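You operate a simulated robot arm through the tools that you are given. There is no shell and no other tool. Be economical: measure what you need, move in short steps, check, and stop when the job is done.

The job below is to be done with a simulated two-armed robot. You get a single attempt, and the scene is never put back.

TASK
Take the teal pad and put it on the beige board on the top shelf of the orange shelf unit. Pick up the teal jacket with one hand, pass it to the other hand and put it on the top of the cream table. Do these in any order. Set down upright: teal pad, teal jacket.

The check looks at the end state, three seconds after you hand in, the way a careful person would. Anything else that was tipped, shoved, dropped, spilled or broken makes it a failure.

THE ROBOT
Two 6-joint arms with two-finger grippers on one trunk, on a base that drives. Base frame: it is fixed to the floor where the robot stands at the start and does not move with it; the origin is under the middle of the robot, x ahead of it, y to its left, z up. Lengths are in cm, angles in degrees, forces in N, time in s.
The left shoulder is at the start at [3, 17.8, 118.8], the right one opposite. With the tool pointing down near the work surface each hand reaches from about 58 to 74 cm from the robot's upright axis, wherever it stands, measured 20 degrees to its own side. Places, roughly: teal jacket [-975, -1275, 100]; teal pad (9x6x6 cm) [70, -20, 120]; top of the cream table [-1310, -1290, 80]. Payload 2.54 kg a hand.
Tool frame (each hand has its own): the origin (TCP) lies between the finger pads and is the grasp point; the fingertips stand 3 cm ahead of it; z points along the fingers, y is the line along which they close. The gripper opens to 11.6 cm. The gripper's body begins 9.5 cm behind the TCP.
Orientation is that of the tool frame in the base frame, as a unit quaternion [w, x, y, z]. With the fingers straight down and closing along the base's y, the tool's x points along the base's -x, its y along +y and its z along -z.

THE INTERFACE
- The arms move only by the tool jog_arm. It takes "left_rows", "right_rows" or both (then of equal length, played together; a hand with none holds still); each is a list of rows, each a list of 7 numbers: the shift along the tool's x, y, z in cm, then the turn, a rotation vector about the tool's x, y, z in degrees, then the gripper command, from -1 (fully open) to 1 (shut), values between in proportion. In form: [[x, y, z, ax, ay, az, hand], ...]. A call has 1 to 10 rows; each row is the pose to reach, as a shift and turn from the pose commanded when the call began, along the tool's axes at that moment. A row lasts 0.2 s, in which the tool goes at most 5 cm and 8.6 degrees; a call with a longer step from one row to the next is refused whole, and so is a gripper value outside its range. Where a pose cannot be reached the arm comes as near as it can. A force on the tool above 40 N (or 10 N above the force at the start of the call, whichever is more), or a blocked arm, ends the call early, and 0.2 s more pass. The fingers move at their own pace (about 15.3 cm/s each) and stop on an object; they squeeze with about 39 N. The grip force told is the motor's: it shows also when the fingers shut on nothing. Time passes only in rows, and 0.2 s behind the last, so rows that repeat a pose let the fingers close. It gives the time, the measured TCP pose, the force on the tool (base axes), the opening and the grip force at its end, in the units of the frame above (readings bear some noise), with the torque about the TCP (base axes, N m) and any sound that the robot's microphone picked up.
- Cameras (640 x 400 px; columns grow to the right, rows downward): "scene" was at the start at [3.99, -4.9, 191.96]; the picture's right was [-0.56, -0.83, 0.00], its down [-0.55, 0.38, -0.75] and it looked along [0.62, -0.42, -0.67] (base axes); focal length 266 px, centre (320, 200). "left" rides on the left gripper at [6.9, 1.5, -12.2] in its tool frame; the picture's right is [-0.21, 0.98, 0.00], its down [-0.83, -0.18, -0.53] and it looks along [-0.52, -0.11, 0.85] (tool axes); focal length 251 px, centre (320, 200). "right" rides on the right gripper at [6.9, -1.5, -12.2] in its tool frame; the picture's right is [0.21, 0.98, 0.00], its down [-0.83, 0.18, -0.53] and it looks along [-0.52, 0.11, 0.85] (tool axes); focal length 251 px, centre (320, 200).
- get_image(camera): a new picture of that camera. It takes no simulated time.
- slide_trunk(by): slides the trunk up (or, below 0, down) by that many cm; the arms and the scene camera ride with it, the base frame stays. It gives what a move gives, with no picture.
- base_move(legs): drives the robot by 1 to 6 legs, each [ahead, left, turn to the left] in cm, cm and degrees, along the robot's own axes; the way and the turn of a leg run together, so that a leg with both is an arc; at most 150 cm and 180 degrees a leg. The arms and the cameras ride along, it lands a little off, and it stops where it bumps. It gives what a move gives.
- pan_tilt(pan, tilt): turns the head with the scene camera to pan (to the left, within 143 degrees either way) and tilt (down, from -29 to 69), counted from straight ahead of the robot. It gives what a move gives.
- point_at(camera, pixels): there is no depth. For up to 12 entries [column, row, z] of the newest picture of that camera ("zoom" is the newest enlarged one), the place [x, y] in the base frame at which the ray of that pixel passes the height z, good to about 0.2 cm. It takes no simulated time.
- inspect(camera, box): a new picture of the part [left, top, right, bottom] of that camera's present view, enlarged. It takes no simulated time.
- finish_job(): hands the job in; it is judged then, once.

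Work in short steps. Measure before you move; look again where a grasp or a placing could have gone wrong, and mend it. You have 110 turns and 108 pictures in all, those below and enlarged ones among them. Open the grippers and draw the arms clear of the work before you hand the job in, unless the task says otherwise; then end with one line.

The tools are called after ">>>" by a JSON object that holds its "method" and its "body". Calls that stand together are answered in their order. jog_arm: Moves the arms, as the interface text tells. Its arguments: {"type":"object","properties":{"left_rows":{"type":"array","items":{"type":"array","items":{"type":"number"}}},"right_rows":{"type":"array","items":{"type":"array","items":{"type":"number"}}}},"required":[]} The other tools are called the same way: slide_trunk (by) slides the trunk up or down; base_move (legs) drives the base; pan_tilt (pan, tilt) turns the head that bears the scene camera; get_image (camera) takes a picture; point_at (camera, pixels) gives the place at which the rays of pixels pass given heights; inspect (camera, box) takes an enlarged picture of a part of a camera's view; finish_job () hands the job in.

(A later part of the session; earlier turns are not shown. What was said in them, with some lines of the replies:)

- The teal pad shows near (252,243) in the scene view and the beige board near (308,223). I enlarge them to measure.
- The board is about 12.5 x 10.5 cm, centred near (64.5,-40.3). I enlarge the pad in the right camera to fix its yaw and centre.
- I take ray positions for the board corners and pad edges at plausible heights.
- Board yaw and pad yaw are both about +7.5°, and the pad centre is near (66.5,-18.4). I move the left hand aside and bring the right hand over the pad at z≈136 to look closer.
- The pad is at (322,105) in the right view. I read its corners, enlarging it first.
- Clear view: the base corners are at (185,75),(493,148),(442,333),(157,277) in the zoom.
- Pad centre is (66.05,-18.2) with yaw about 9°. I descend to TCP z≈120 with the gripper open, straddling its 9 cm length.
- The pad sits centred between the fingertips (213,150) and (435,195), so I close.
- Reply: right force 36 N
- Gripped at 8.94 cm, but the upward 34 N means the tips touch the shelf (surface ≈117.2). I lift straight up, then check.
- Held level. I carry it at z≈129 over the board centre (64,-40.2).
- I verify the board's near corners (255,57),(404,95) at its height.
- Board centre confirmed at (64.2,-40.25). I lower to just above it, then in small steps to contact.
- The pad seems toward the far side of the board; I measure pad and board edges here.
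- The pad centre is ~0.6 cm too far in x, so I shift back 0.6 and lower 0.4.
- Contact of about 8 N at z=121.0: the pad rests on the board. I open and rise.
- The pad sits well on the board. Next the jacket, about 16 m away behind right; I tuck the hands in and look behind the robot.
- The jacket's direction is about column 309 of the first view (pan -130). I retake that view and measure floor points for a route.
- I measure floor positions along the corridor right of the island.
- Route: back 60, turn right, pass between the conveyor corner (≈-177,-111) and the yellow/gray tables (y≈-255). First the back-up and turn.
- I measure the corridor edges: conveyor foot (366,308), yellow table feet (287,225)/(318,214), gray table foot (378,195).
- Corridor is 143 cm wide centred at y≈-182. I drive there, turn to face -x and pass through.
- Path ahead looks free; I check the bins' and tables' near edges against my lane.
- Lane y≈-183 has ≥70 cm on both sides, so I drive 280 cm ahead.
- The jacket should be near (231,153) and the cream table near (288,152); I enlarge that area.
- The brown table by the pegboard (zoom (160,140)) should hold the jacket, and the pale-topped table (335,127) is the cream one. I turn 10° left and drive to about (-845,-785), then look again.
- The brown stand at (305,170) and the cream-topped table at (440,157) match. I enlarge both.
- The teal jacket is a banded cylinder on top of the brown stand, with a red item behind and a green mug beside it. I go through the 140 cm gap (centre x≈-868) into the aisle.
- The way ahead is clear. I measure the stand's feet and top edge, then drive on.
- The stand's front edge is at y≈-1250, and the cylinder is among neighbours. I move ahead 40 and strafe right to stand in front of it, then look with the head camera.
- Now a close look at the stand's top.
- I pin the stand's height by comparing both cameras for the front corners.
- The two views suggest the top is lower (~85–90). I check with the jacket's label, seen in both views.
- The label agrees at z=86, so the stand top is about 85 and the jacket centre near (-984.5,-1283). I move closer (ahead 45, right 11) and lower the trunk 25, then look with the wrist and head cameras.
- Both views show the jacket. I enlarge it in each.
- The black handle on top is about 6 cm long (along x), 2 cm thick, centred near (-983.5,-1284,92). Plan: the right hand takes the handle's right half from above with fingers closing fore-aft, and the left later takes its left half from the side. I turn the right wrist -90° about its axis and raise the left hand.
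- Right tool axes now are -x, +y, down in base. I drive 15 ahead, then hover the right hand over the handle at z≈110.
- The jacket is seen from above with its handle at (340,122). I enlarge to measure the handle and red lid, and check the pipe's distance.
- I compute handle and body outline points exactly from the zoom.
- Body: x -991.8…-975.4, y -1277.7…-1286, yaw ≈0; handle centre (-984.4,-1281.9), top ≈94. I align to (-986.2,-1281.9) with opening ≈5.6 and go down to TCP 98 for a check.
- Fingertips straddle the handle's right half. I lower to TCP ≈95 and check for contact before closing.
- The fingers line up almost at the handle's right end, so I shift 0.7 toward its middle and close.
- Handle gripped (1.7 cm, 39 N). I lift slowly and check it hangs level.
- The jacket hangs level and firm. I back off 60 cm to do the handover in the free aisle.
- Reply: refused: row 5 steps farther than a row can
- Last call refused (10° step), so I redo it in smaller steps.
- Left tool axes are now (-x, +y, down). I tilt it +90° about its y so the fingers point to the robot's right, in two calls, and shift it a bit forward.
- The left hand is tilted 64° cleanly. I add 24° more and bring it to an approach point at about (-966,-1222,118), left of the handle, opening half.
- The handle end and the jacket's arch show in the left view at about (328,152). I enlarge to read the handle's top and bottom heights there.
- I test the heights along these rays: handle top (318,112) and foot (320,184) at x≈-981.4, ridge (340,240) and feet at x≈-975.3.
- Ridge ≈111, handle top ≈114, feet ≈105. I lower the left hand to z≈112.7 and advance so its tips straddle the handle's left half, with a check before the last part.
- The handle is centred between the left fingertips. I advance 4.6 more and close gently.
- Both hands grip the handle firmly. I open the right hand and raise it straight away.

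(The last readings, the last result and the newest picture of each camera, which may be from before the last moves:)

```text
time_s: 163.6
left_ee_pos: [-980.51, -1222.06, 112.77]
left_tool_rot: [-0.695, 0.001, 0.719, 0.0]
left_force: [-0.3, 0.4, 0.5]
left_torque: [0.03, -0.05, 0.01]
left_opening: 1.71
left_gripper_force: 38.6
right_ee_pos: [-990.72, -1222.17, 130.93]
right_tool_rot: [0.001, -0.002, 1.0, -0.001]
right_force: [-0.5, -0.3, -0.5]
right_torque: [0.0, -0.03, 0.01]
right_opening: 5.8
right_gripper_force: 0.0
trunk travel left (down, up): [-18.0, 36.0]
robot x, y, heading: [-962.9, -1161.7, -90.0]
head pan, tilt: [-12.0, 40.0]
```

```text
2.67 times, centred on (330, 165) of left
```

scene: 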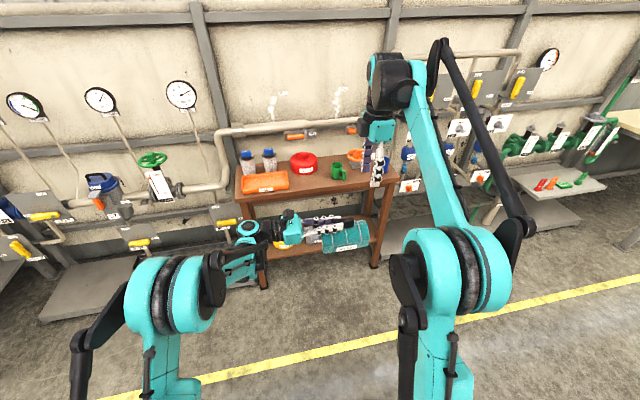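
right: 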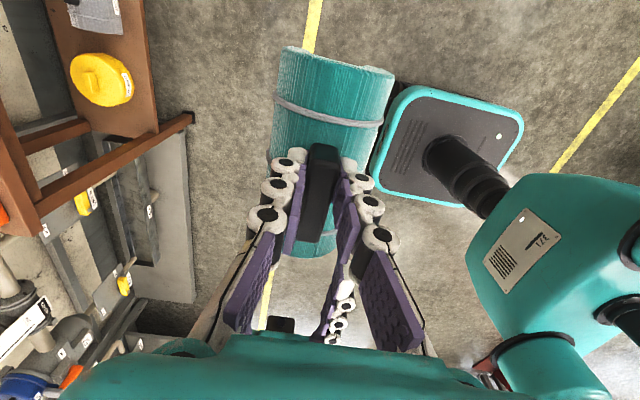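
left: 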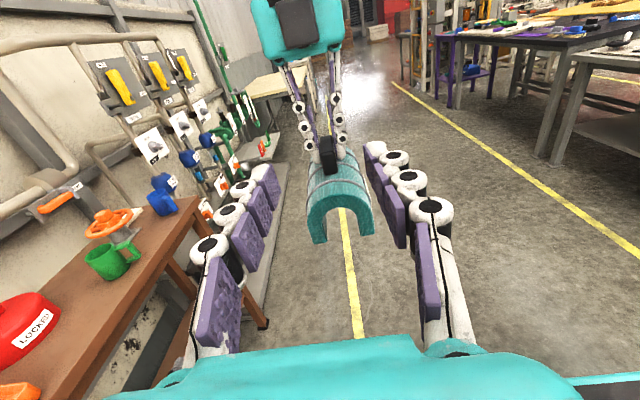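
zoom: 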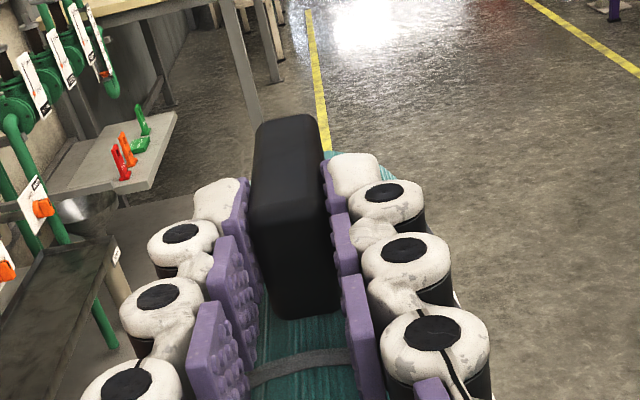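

Handover done; the left hand holds the jacket level. I draw the right hand back and look to the right along the aisle.

>>> {"method": "jog_arm", "body": {"right_rows": [[0, 4, 0, 0, 0, 0, 0], [0, 8, 0, 0, 0, 0, 0], [0, 12, 0, 0, 0, 0, 0], [0, 16, 0, 0, 0, 0, 0], [0, 19, 0, 0, 0, 0, 0]]}}

>>> {"method": "pan_tilt", "body": {"pan": -75, "tilt": 25}}

>>> {"method": "get_image", "body": {"camera": "scene"}}

```text
time_s: 164.8
left_ee_pos: [-980.47, -1221.92, 112.72]
left_tool_rot: [-0.696, 0.001, 0.719, -0.001]
left_force: [-0.3, -0.4, -0.8]
left_torque: [-0.02, -0.06, 0.02]
left_opening: 1.71
left_gripper_force: 38.9
right_ee_pos: [-990.7, -1203.0, 131.02]
right_tool_rot: [-0.001, -0.002, 1.0, 0.0]
right_force: [0.8, 0.8, 0.2]
right_torque: [-0.01, 0.0, -0.02]
right_opening: 5.81
right_gripper_force: 0.0
trunk travel left (down, up): [-18.0, 36.0]
robot x, y, heading: [-963.05, -1161.94, -89.9]
head pan, tilt: [-12.0, 40.0]
```

```text
time_s: 166.1
left_ee_pos: [-980.5, -1222.08, 112.61]
left_tool_rot: [-0.695, 0.0, 0.719, -0.001]
left_force: [0.0, 0.7, 0.5]
left_torque: [0.0, -0.04, 0.0]
left_opening: 1.69
left_gripper_force: 39.0
right_ee_pos: [-990.61, -1203.08, 130.86]
right_tool_rot: [0.0, -0.002, 1.0, 0.0]
right_force: [0.1, 0.5, -0.2]
right_torque: [0.02, 0.04, 0.03]
right_opening: 5.79
right_gripper_force: 0.1
trunk travel left (down, up): [-18.0, 36.0]
robot x, y, heading: [-962.82, -1161.21, -90.2]
head pan, tilt: [-75.0, 25.0]
```

```text
45 pictures are left
```

scene: 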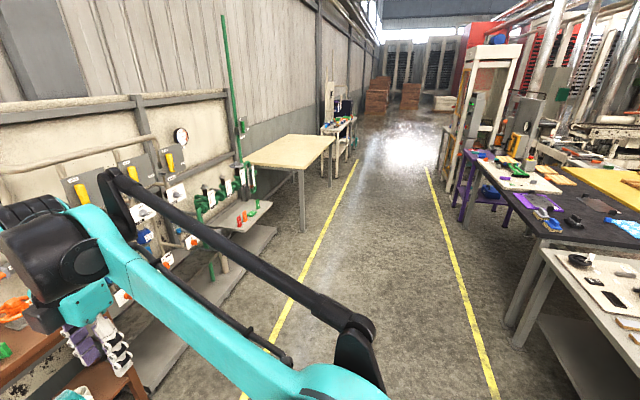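

Aisle is clear between the yellow lines. I measure lines, cream table corners, and the shelf next to it.

>>> {"method": "point_at", "body": {"camera": "scene", "pixels": [[325, 235, 0], [290, 310, 0], [450, 240, 0], [480, 345, 0], [304, 230, 0], [300, 168, 80], [242, 158, 80], [337, 137, 80], [285, 135, 80], [515, 325, 0], [268, 208, 60]]}}

```text
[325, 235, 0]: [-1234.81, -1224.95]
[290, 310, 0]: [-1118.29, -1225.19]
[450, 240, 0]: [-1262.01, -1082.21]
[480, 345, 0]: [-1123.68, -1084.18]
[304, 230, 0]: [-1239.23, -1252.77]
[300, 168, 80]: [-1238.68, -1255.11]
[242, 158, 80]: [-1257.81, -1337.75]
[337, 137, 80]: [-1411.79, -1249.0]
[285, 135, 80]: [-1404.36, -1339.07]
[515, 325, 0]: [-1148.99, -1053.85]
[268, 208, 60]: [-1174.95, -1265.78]
```

The cream table spans x≈-1239…-1405, y≈-1253…-1338, top ≈80. I strafe right 316 cm along the aisle keeping y≈-1161.

>>> {"method": "base_move", "body": {"legs": [[0, -150, 0], [0, -150, 0], [0, -16, 0]]}}

>>> {"method": "pan_tilt", "body": {"pan": -10, "tilt": 40}}

>>> {"method": "get_image", "body": {"camera": "scene"}}

>>> {"method": "get_image", "body": {"camera": "left"}}

```text
time_s: 181.5
left_ee_pos: [-1294.5, -1226.28, 112.6]
left_tool_rot: [-0.695, -0.007, 0.719, -0.008]
left_force: [-0.1, 1.4, -0.8]
left_torque: [0.01, -0.01, -0.01]
left_opening: 1.69
left_gripper_force: 39.2
right_ee_pos: [-1305.11, -1207.58, 130.86]
right_tool_rot: [0.001, -0.012, 1.0, 0.0]
right_force: [0.1, 0.1, -0.1]
right_torque: [-0.01, -0.04, 0.0]
right_opening: 5.8
right_gripper_force: 0.0
trunk travel left (down, up): [-18.0, 36.0]
robot x, y, heading: [-1278.25, -1165.38, -88.8]
head pan, tilt: [-75.0, 25.0]
```

```text
time_s: 182.9
left_ee_pos: [-1294.37, -1226.29, 112.82]
left_tool_rot: [-0.694, -0.006, 0.72, -0.007]
left_force: [0.5, 0.2, 0.4]
left_torque: [0.01, -0.06, -0.04]
left_opening: 1.7
left_gripper_force: 38.4
right_ee_pos: [-1304.95, -1207.51, 130.84]
right_tool_rot: [0.0, -0.012, 1.0, 0.001]
right_force: [0.3, -0.2, 0.5]
right_torque: [-0.02, 0.0, 0.06]
right_opening: 5.82
right_gripper_force: 0.1
trunk travel left (down, up): [-18.0, 36.0]
robot x, y, heading: [-1278.06, -1165.31, -88.6]
head pan, tilt: [-10.0, 40.0]
```

```text
44 pictures are left
```

scene: 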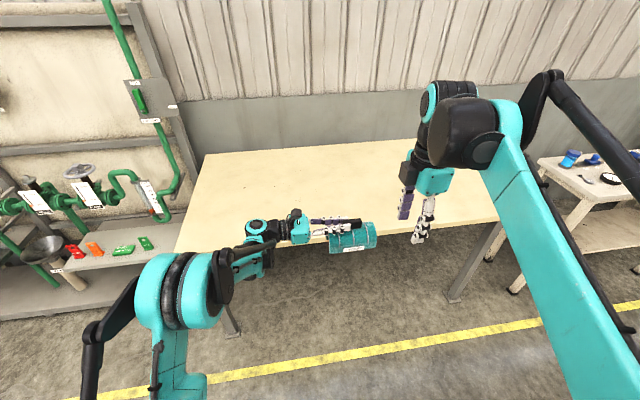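

```text
43 pictures are left
```

left: 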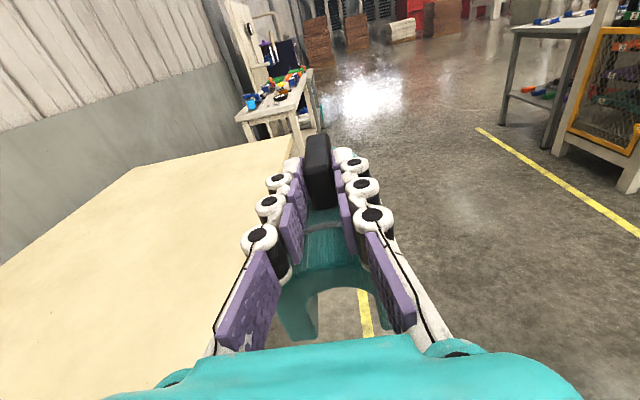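

The jacket is just short of the table edge. I enlarge the left wrist to judge how low its links hang relative to the jacket.

>>> {"method": "inspect", "body": {"camera": "scene", "box": [120, 190, 400, 365]}}

>>> {"method": "point_at", "body": {"camera": "scene", "pixels": [[232, 335, 0], [450, 300, 0], [205, 155, 80], [176, 252, 80], [498, 215, 80], [310, 240, 80]]}}

```text
2.29 times, centred on (260, 278) of scene
```

zoom: 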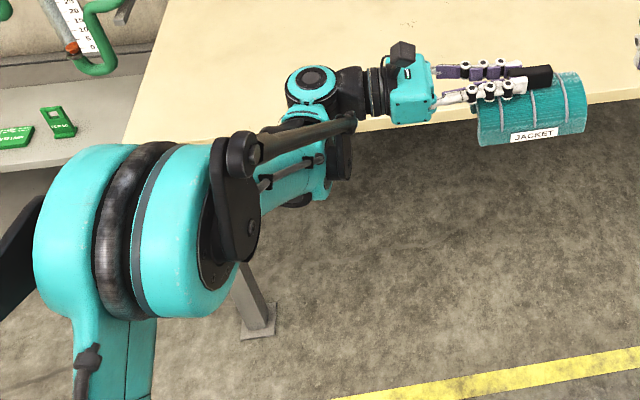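

```text
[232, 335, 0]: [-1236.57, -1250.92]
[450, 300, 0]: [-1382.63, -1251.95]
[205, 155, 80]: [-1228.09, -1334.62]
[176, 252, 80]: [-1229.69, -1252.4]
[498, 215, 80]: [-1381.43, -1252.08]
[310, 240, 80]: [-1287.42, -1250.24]
```

Table top z=80 is consistent (front edge y≈-1252). I need the left wrist's lowest point, so I look at it from the right wrist camera, which faces it.

>>> {"method": "get_image", "body": {"camera": "right"}}

```text
41 pictures are left
```

right: 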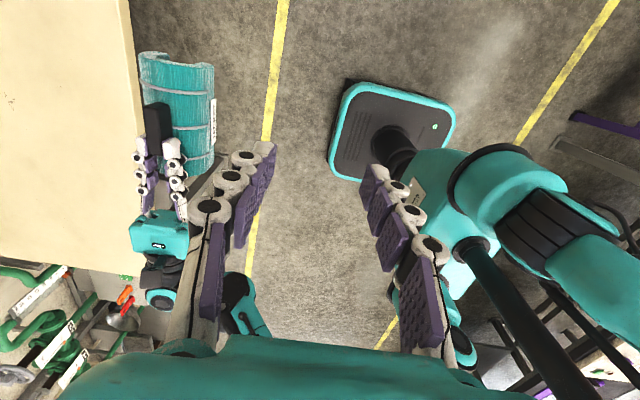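

The wrist hangs at uncertain height below the hand, so I'll approach diagonally: with the robot turned 45° left, the left wrist stays near or outside the table's front edge. First the turn, clear of the table.

>>> {"method": "base_move", "body": {"legs": [[0, 0, 43.6]]}}

>>> {"method": "pan_tilt", "body": {"pan": -40, "tilt": 40}}

>>> {"method": "get_image", "body": {"camera": "scene"}}

```text
time_s: 185.3
left_ee_pos: [-1247.68, -1220.56, 112.75]
left_tool_rot: [-0.642, -0.274, 0.665, -0.266]
left_force: [0.3, 1.0, 0.1]
left_torque: [0.05, -0.04, -0.02]
left_opening: 1.69
left_gripper_force: 38.8
right_ee_pos: [-1268.45, -1214.3, 130.94]
right_tool_rot: [0.0, -0.384, 0.923, 0.0]
right_force: [0.9, 1.0, 0.1]
right_torque: [0.01, 0.02, 0.02]
right_opening: 5.79
right_gripper_force: 0.1
trunk travel left (down, up): [-18.0, 36.0]
robot x, y, heading: [-1278.25, -1165.36, -45.4]
head pan, tilt: [-10.0, 40.0]
```

```text
time_s: 186.2
left_ee_pos: [-1247.75, -1220.65, 112.73]
left_tool_rot: [-0.642, -0.273, 0.666, -0.265]
left_force: [-0.1, 0.1, -1.0]
left_torque: [0.03, -0.03, 0.0]
left_opening: 1.7
left_gripper_force: 38.9
right_ee_pos: [-1268.36, -1214.38, 130.84]
right_tool_rot: [0.0, -0.383, 0.924, -0.001]
right_force: [0.2, 0.0, 0.7]
right_torque: [0.0, -0.01, -0.01]
right_opening: 5.77
right_gripper_force: 0.1
trunk travel left (down, up): [-18.0, 36.0]
robot x, y, heading: [-1278.34, -1165.22, -45.3]
head pan, tilt: [-40.0, 40.0]
```

```text
40 pictures are left
```

scene: 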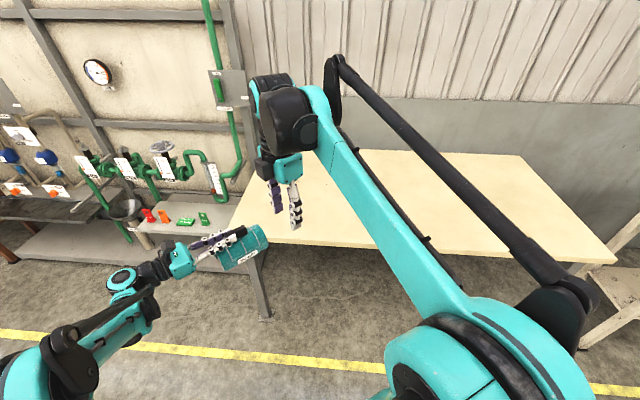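

Now I strafe right 71 and ahead 5, bringing the jacket (feet z≈105) over the table.

>>> {"method": "base_move", "body": {"legs": [[5, -71, 0]]}}

>>> {"method": "get_image", "body": {"camera": "scene"}}

>>> {"method": "get_image", "body": {"camera": "left"}}

>>> {"method": "get_image", "body": {"camera": "right"}}

```text
time_s: 190.1
left_ee_pos: [-1294.46, -1273.78, 112.66]
left_tool_rot: [-0.642, -0.273, 0.666, -0.264]
left_force: [-0.3, 0.6, -0.2]
left_torque: [0.04, -0.06, -0.04]
left_opening: 1.71
left_gripper_force: 38.5
right_ee_pos: [-1315.04, -1267.57, 130.95]
right_tool_rot: [0.0, -0.383, 0.924, 0.0]
right_force: [-0.2, -0.5, 0.0]
right_torque: [0.03, -0.05, 0.03]
right_opening: 5.8
right_gripper_force: 0.1
trunk travel left (down, up): [-18.0, 36.0]
robot x, y, heading: [-1324.84, -1218.39, -45.3]
head pan, tilt: [-40.0, 40.0]
```

```text
39 pictures are left
```

scene: 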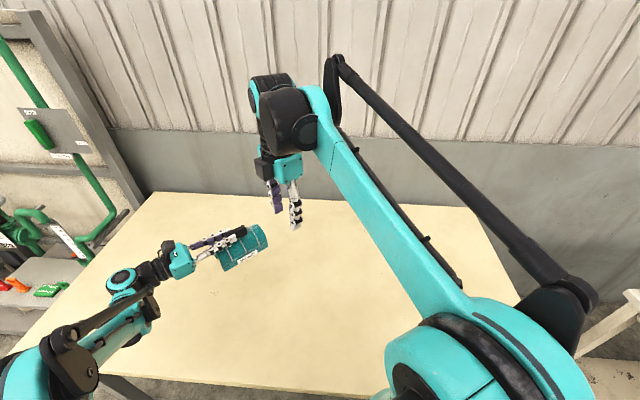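

```text
38 pictures are left
```

left: 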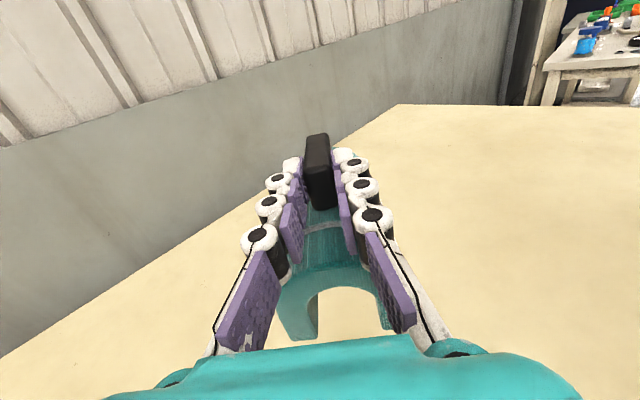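

```text
37 pictures are left
```

right: 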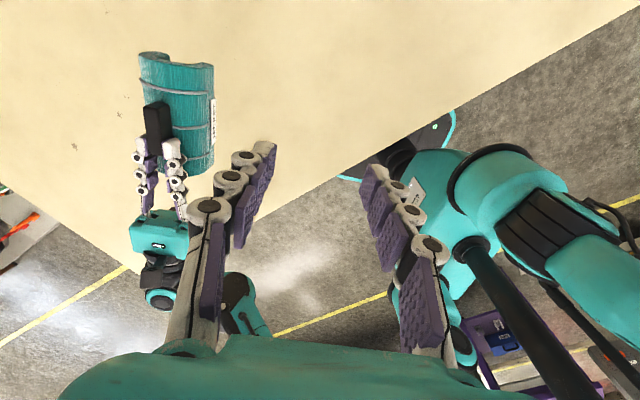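

From near overhead (right view), the forearm end at (240,295) is offset toward the robot, so only the wrist cap is near the table edge. I pull back 4 cm toward the edge and lower the left arm 20 cm, watching force.

>>> {"method": "jog_arm", "body": {"left_rows": [[-1, 1.4, -1.4, 0, 0, 0, 1], [-3, 2.84, -2.84, 0, 0, 0, 1], [-6, 2.84, -2.84, 0, 0, 0, 1], [-9, 2.84, -2.84, 0, 0, 0, 1], [-12, 2.84, -2.84, 0, 0, 0, 1], [-15, 2.84, -2.84, 0, 0, 0, 1], [-18, 2.84, -2.84, 0, 0, 0, 1], [-20, 2.84, -2.84, 0, 0, 0, 1], [-20, 2.84, -2.84, 0, 0, 0, 1]]}}

>>> {"method": "get_image", "body": {"camera": "scene"}}

>>> {"method": "get_image", "body": {"camera": "left"}}

>>> {"method": "get_image", "body": {"camera": "right"}}

```text
time_s: 192.1
left_ee_pos: [-1293.86, -1269.26, 93.27]
left_tool_rot: [-0.644, -0.272, 0.664, -0.266]
left_force: [4.4, -7.6, 29.9]
left_torque: [-0.78, 0.8, 0.17]
left_opening: 1.73
left_gripper_force: 38.6
right_ee_pos: [-1315.06, -1267.4, 131.09]
right_tool_rot: [0.0, -0.382, 0.924, -0.001]
right_force: [0.5, 0.2, -0.3]
right_torque: [-0.02, 0.0, 0.0]
right_opening: 5.8
right_gripper_force: 0.1
trunk travel left (down, up): [-18.0, 36.0]
robot x, y, heading: [-1324.65, -1218.49, -45.2]
head pan, tilt: [-40.0, 40.0]
```

```text
36 pictures are left
```

scene: 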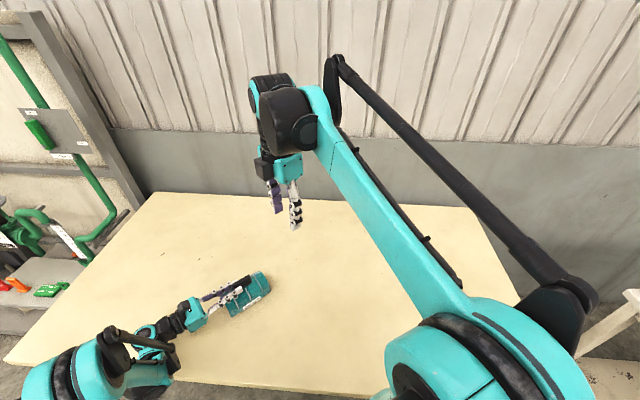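

```text
35 pictures are left
```

left: 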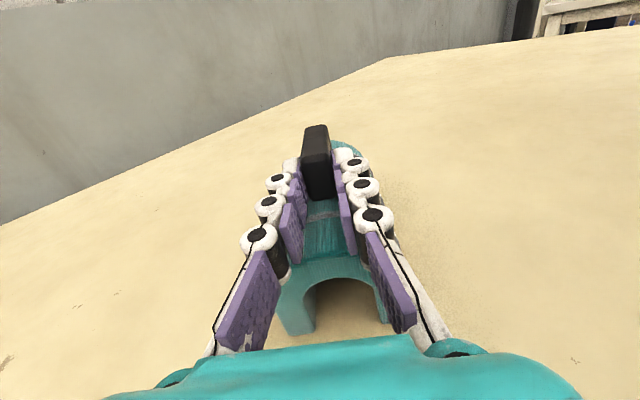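

```text
34 pictures are left
```

right: 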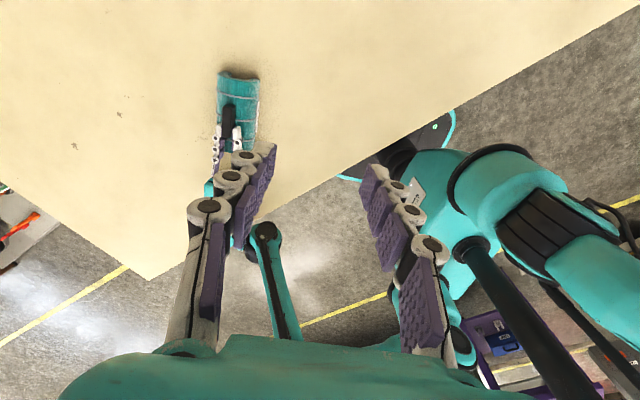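

Upward 30 N with a torque whose lever is ~3.7 cm ahead of the TCP means the jacket's feet are on the table (top ≈85). I ease up 0.5 and inspect.

>>> {"method": "jog_arm", "body": {"left_rows": [[0.3, 0, 0, 0, 0, 0, 1], [0.55, 0, 0, 0, 0, 0, 1], [0.55, 0, 0, 0, 0, 0, 1]]}}

>>> {"method": "inspect", "body": {"camera": "scene", "box": [160, 250, 300, 340]}}

>>> {"method": "inspect", "body": {"camera": "left", "box": [220, 110, 440, 350]}}

```text
time_s: 192.9
left_ee_pos: [-1293.93, -1269.37, 93.4]
left_tool_rot: [-0.642, -0.273, 0.666, -0.265]
left_force: [0.3, -0.7, 0.0]
left_torque: [0.05, -0.04, 0.01]
left_opening: 1.7
left_gripper_force: 39.0
right_ee_pos: [-1315.06, -1267.6, 130.94]
right_tool_rot: [0.0, -0.382, 0.924, 0.0]
right_force: [0.2, -0.1, 0.2]
right_torque: [-0.03, 0.01, -0.02]
right_opening: 5.82
right_gripper_force: 0.1
trunk travel left (down, up): [-18.0, 36.0]
robot x, y, heading: [-1324.73, -1218.53, -45.2]
head pan, tilt: [-40.0, 40.0]
```

```text
4.44 times, centred on (230, 295) of scene
```

zoom: 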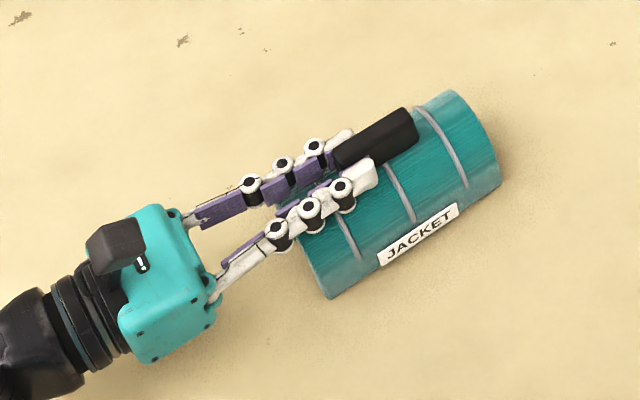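

```text
1.67 times, centred on (330, 230) of left
```

zoom: 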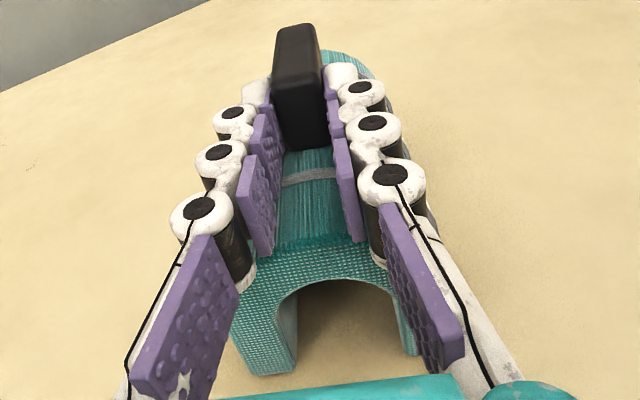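

Force is gone, so the feet are within a few mm of the table. I lower in 0.15 cm steps to light contact.

>>> {"method": "jog_arm", "body": {"left_rows": [[-0.1, 0, 0, 0, 0, 0, 1], [-0.2, 0, 0, 0, 0, 0, 1], [-0.2, 0, 0, 0, 0, 0, 1]]}}

```text
time_s: 193.7
left_ee_pos: [-1293.88, -1269.33, 93.23]
left_tool_rot: [-0.642, -0.272, 0.666, -0.264]
left_force: [0.3, -0.3, 0.8]
left_torque: [0.06, -0.06, -0.02]
left_opening: 1.71
left_gripper_force: 38.7
right_ee_pos: [-1315.0, -1267.6, 130.98]
right_tool_rot: [0.0, -0.383, 0.924, 0.0]
right_force: [-0.1, 0.1, 0.5]
right_torque: [-0.02, 0.01, 0.0]
right_opening: 5.81
right_gripper_force: 0.1
trunk travel left (down, up): [-18.0, 36.0]
robot x, y, heading: [-1324.82, -1218.96, -45.4]
head pan, tilt: [-40.0, 40.0]
```

>>> {"method": "jog_arm", "body": {"left_rows": [[-0.15, 0, 0, 0, 0, 0, 1], [-0.3, 0, 0, 0, 0, 0, 1], [-0.3, 0, 0, 0, 0, 0, 1]]}}

```text
time_s: 194.5
left_ee_pos: [-1293.96, -1269.46, 92.94]
left_tool_rot: [-0.643, -0.273, 0.664, -0.267]
left_force: [1.6, -8.7, 25.2]
left_torque: [-0.24, 0.19, 0.16]
left_opening: 1.69
left_gripper_force: 39.1
right_ee_pos: [-1315.07, -1267.43, 131.05]
right_tool_rot: [0.0, -0.382, 0.924, 0.0]
right_force: [0.4, -0.5, -0.2]
right_torque: [-0.01, 0.0, -0.01]
right_opening: 5.81
right_gripper_force: 0.1
trunk travel left (down, up): [-18.0, 36.0]
robot x, y, heading: [-1324.5, -1218.91, -45.5]
head pan, tilt: [-40.0, 40.0]
```

Contact again at 92.9, now more evenly under the hand. I ease 0.15, open part-way, and check before withdrawing.

>>> {"method": "jog_arm", "body": {"left_rows": [[0.15, 0, 0, 0, 0, 0, 1], [0.15, 0, 0, 0, 0, 0, 0.7], [0.15, 0, 0, 0, 0, 0, 0.4], [0.15, 0, 0, 0, 0, 0, 0.1], [0.15, 0, 0, 0, 0, 0, 0.1]]}}

>>> {"method": "inspect", "body": {"camera": "left", "box": [220, 110, 440, 350]}}

>>> {"method": "inspect", "body": {"camera": "scene", "box": [160, 250, 300, 340]}}

```text
time_s: 195.7
left_ee_pos: [-1293.93, -1269.36, 92.93]
left_tool_rot: [-0.642, -0.273, 0.666, -0.265]
left_force: [-1.1, -1.0, 2.4]
left_torque: [-0.07, 0.08, -0.03]
left_opening: 5.25
left_gripper_force: 0.0
right_ee_pos: [-1314.95, -1267.62, 130.86]
right_tool_rot: [0.0, -0.383, 0.924, 0.0]
right_force: [0.0, 0.3, 0.1]
right_torque: [0.01, -0.02, -0.02]
right_opening: 5.78
right_gripper_force: 0.2
trunk travel left (down, up): [-18.0, 36.0]
robot x, y, heading: [-1324.66, -1218.73, -45.2]
head pan, tilt: [-40.0, 40.0]
```

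```text
1.67 times, centred on (330, 230) of left
```

zoom: 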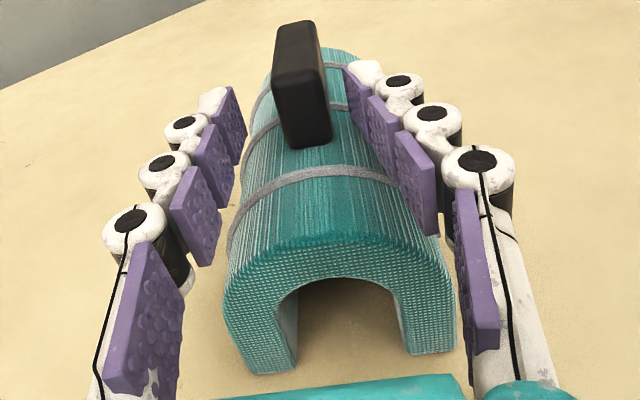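

```text
4.44 times, centred on (230, 295) of scene
```

zoom: 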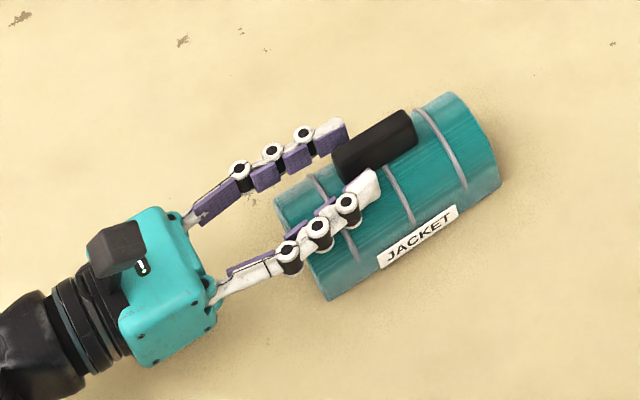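

The jacket stands free on its feet. I raise the hand 1 cm and withdraw straight back along its fingers.

>>> {"method": "jog_arm", "body": {"left_rows": [[0.5, 0, 0, 0, 0, 0, 0], [1.0, 0, -0.5, 0, 0, 0, 0], [1.5, 0, -2.5, 0, 0, 0, 0], [2, 0, -5.5, 0, 0, 0, 0], [3, 0, -9, 0, 0, 0, 0], [5, 0, -12.5, 0, 0, 0, 0], [8, 0, -15, 0, 0, 0, 0], [11, 0, -16, 0, 0, 0, 0]]}}

>>> {"method": "get_image", "body": {"camera": "left"}}

>>> {"method": "get_image", "body": {"camera": "scene"}}

```text
time_s: 197.5
left_ee_pos: [-1282.75, -1258.3, 104.55]
left_tool_rot: [-0.643, -0.273, 0.664, -0.266]
left_force: [0.0, -0.2, -0.4]
left_torque: [-0.01, 0.01, 0.02]
left_opening: 5.82
left_gripper_force: 0.1
right_ee_pos: [-1315.05, -1267.6, 131.08]
right_tool_rot: [0.001, -0.383, 0.924, 0.0]
right_force: [0.4, 0.3, -0.1]
right_torque: [-0.03, -0.03, 0.0]
right_opening: 5.82
right_gripper_force: 0.1
trunk travel left (down, up): [-18.0, 36.0]
robot x, y, heading: [-1324.69, -1218.4, -45.3]
head pan, tilt: [-40.0, 40.0]
```

```text
29 pictures are left
```

left: 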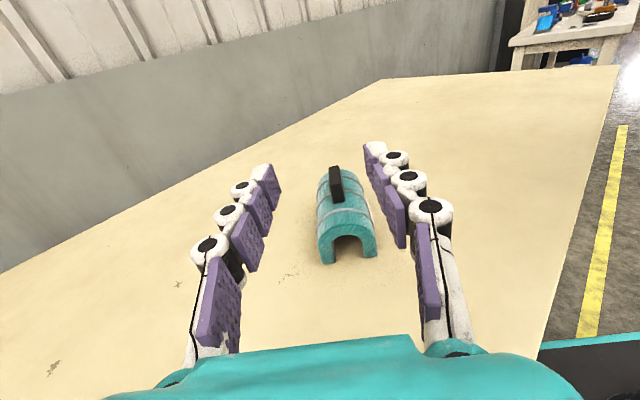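

```text
28 pictures are left
```

scene: 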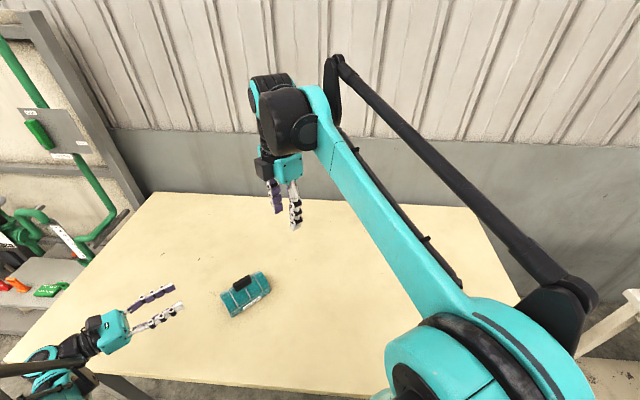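

The jacket stands upright, well inside the table edge. I raise both open hands and back the robot off before handing in.

>>> {"method": "jog_arm", "body": {"left_rows": [[4, 0, 0, 0, 0, 0, -0.5], [8, 0, 0, 0, 0, 0, -1], [12, 0, 0, 0, 0, 0, -1], [15, 0, 0, 0, 0, 0, -1]], "right_rows": [[0, 0, -2, 0, 0, 0, -0.5], [0, 0, -4, 0, 0, 0, -1], [0, 0, -4, 0, 0, 0, -1], [0, 0, -4, 0, 0, 0, -1]]}}

>>> {"method": "base_move", "body": {"legs": [[0, 60, 0]]}}

>>> {"method": "get_image", "body": {"camera": "scene"}}

```text
time_s: 198.5
left_ee_pos: [-1283.11, -1258.56, 119.67]
left_tool_rot: [-0.643, -0.273, 0.665, -0.265]
left_force: [-0.6, 0.7, -0.1]
left_torque: [-0.02, 0.01, 0.02]
left_opening: 11.57
left_gripper_force: 0.1
right_ee_pos: [-1314.97, -1267.57, 135.02]
right_tool_rot: [0.0, -0.383, 0.924, 0.0]
right_force: [-0.3, -0.6, 0.8]
right_torque: [0.01, -0.03, -0.05]
right_opening: 11.6
right_gripper_force: 0.1
trunk travel left (down, up): [-18.0, 36.0]
robot x, y, heading: [-1324.69, -1218.62, -45.7]
head pan, tilt: [-40.0, 40.0]
```

```text
time_s: 201.9
left_ee_pos: [-1240.14, -1216.24, 119.68]
left_tool_rot: [-0.643, -0.273, 0.665, -0.265]
left_force: [0.2, 0.8, 0.7]
left_torque: [0.01, 0.0, 0.01]
left_opening: 11.61
left_gripper_force: 0.1
right_ee_pos: [-1271.97, -1225.16, 135.04]
right_tool_rot: [-0.001, -0.383, 0.924, 0.0]
right_force: [-0.6, 0.3, -0.3]
right_torque: [-0.02, 0.01, 0.02]
right_opening: 11.59
right_gripper_force: 0.0
trunk travel left (down, up): [-18.0, 36.0]
robot x, y, heading: [-1281.72, -1175.97, -45.4]
head pan, tilt: [-40.0, 40.0]
```

```text
27 pictures are left
```

scene: 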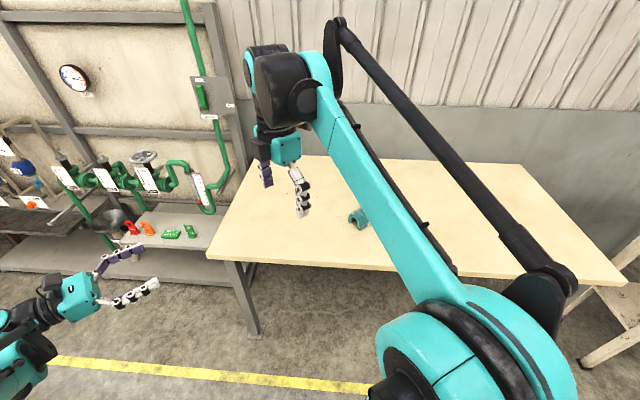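

The jacket stands upright at about (358,218) on the table, the hands are open and clear, and the pad was left on its board, so I hand in.

>>> {"method": "finish_job", "body": {}}

```text
The job is handed in.
```

The teal pad is on the beige board, and the teal jacket was passed from the right hand to the left and stands upright on the cream table; I saw nothing else disturbed along the way.
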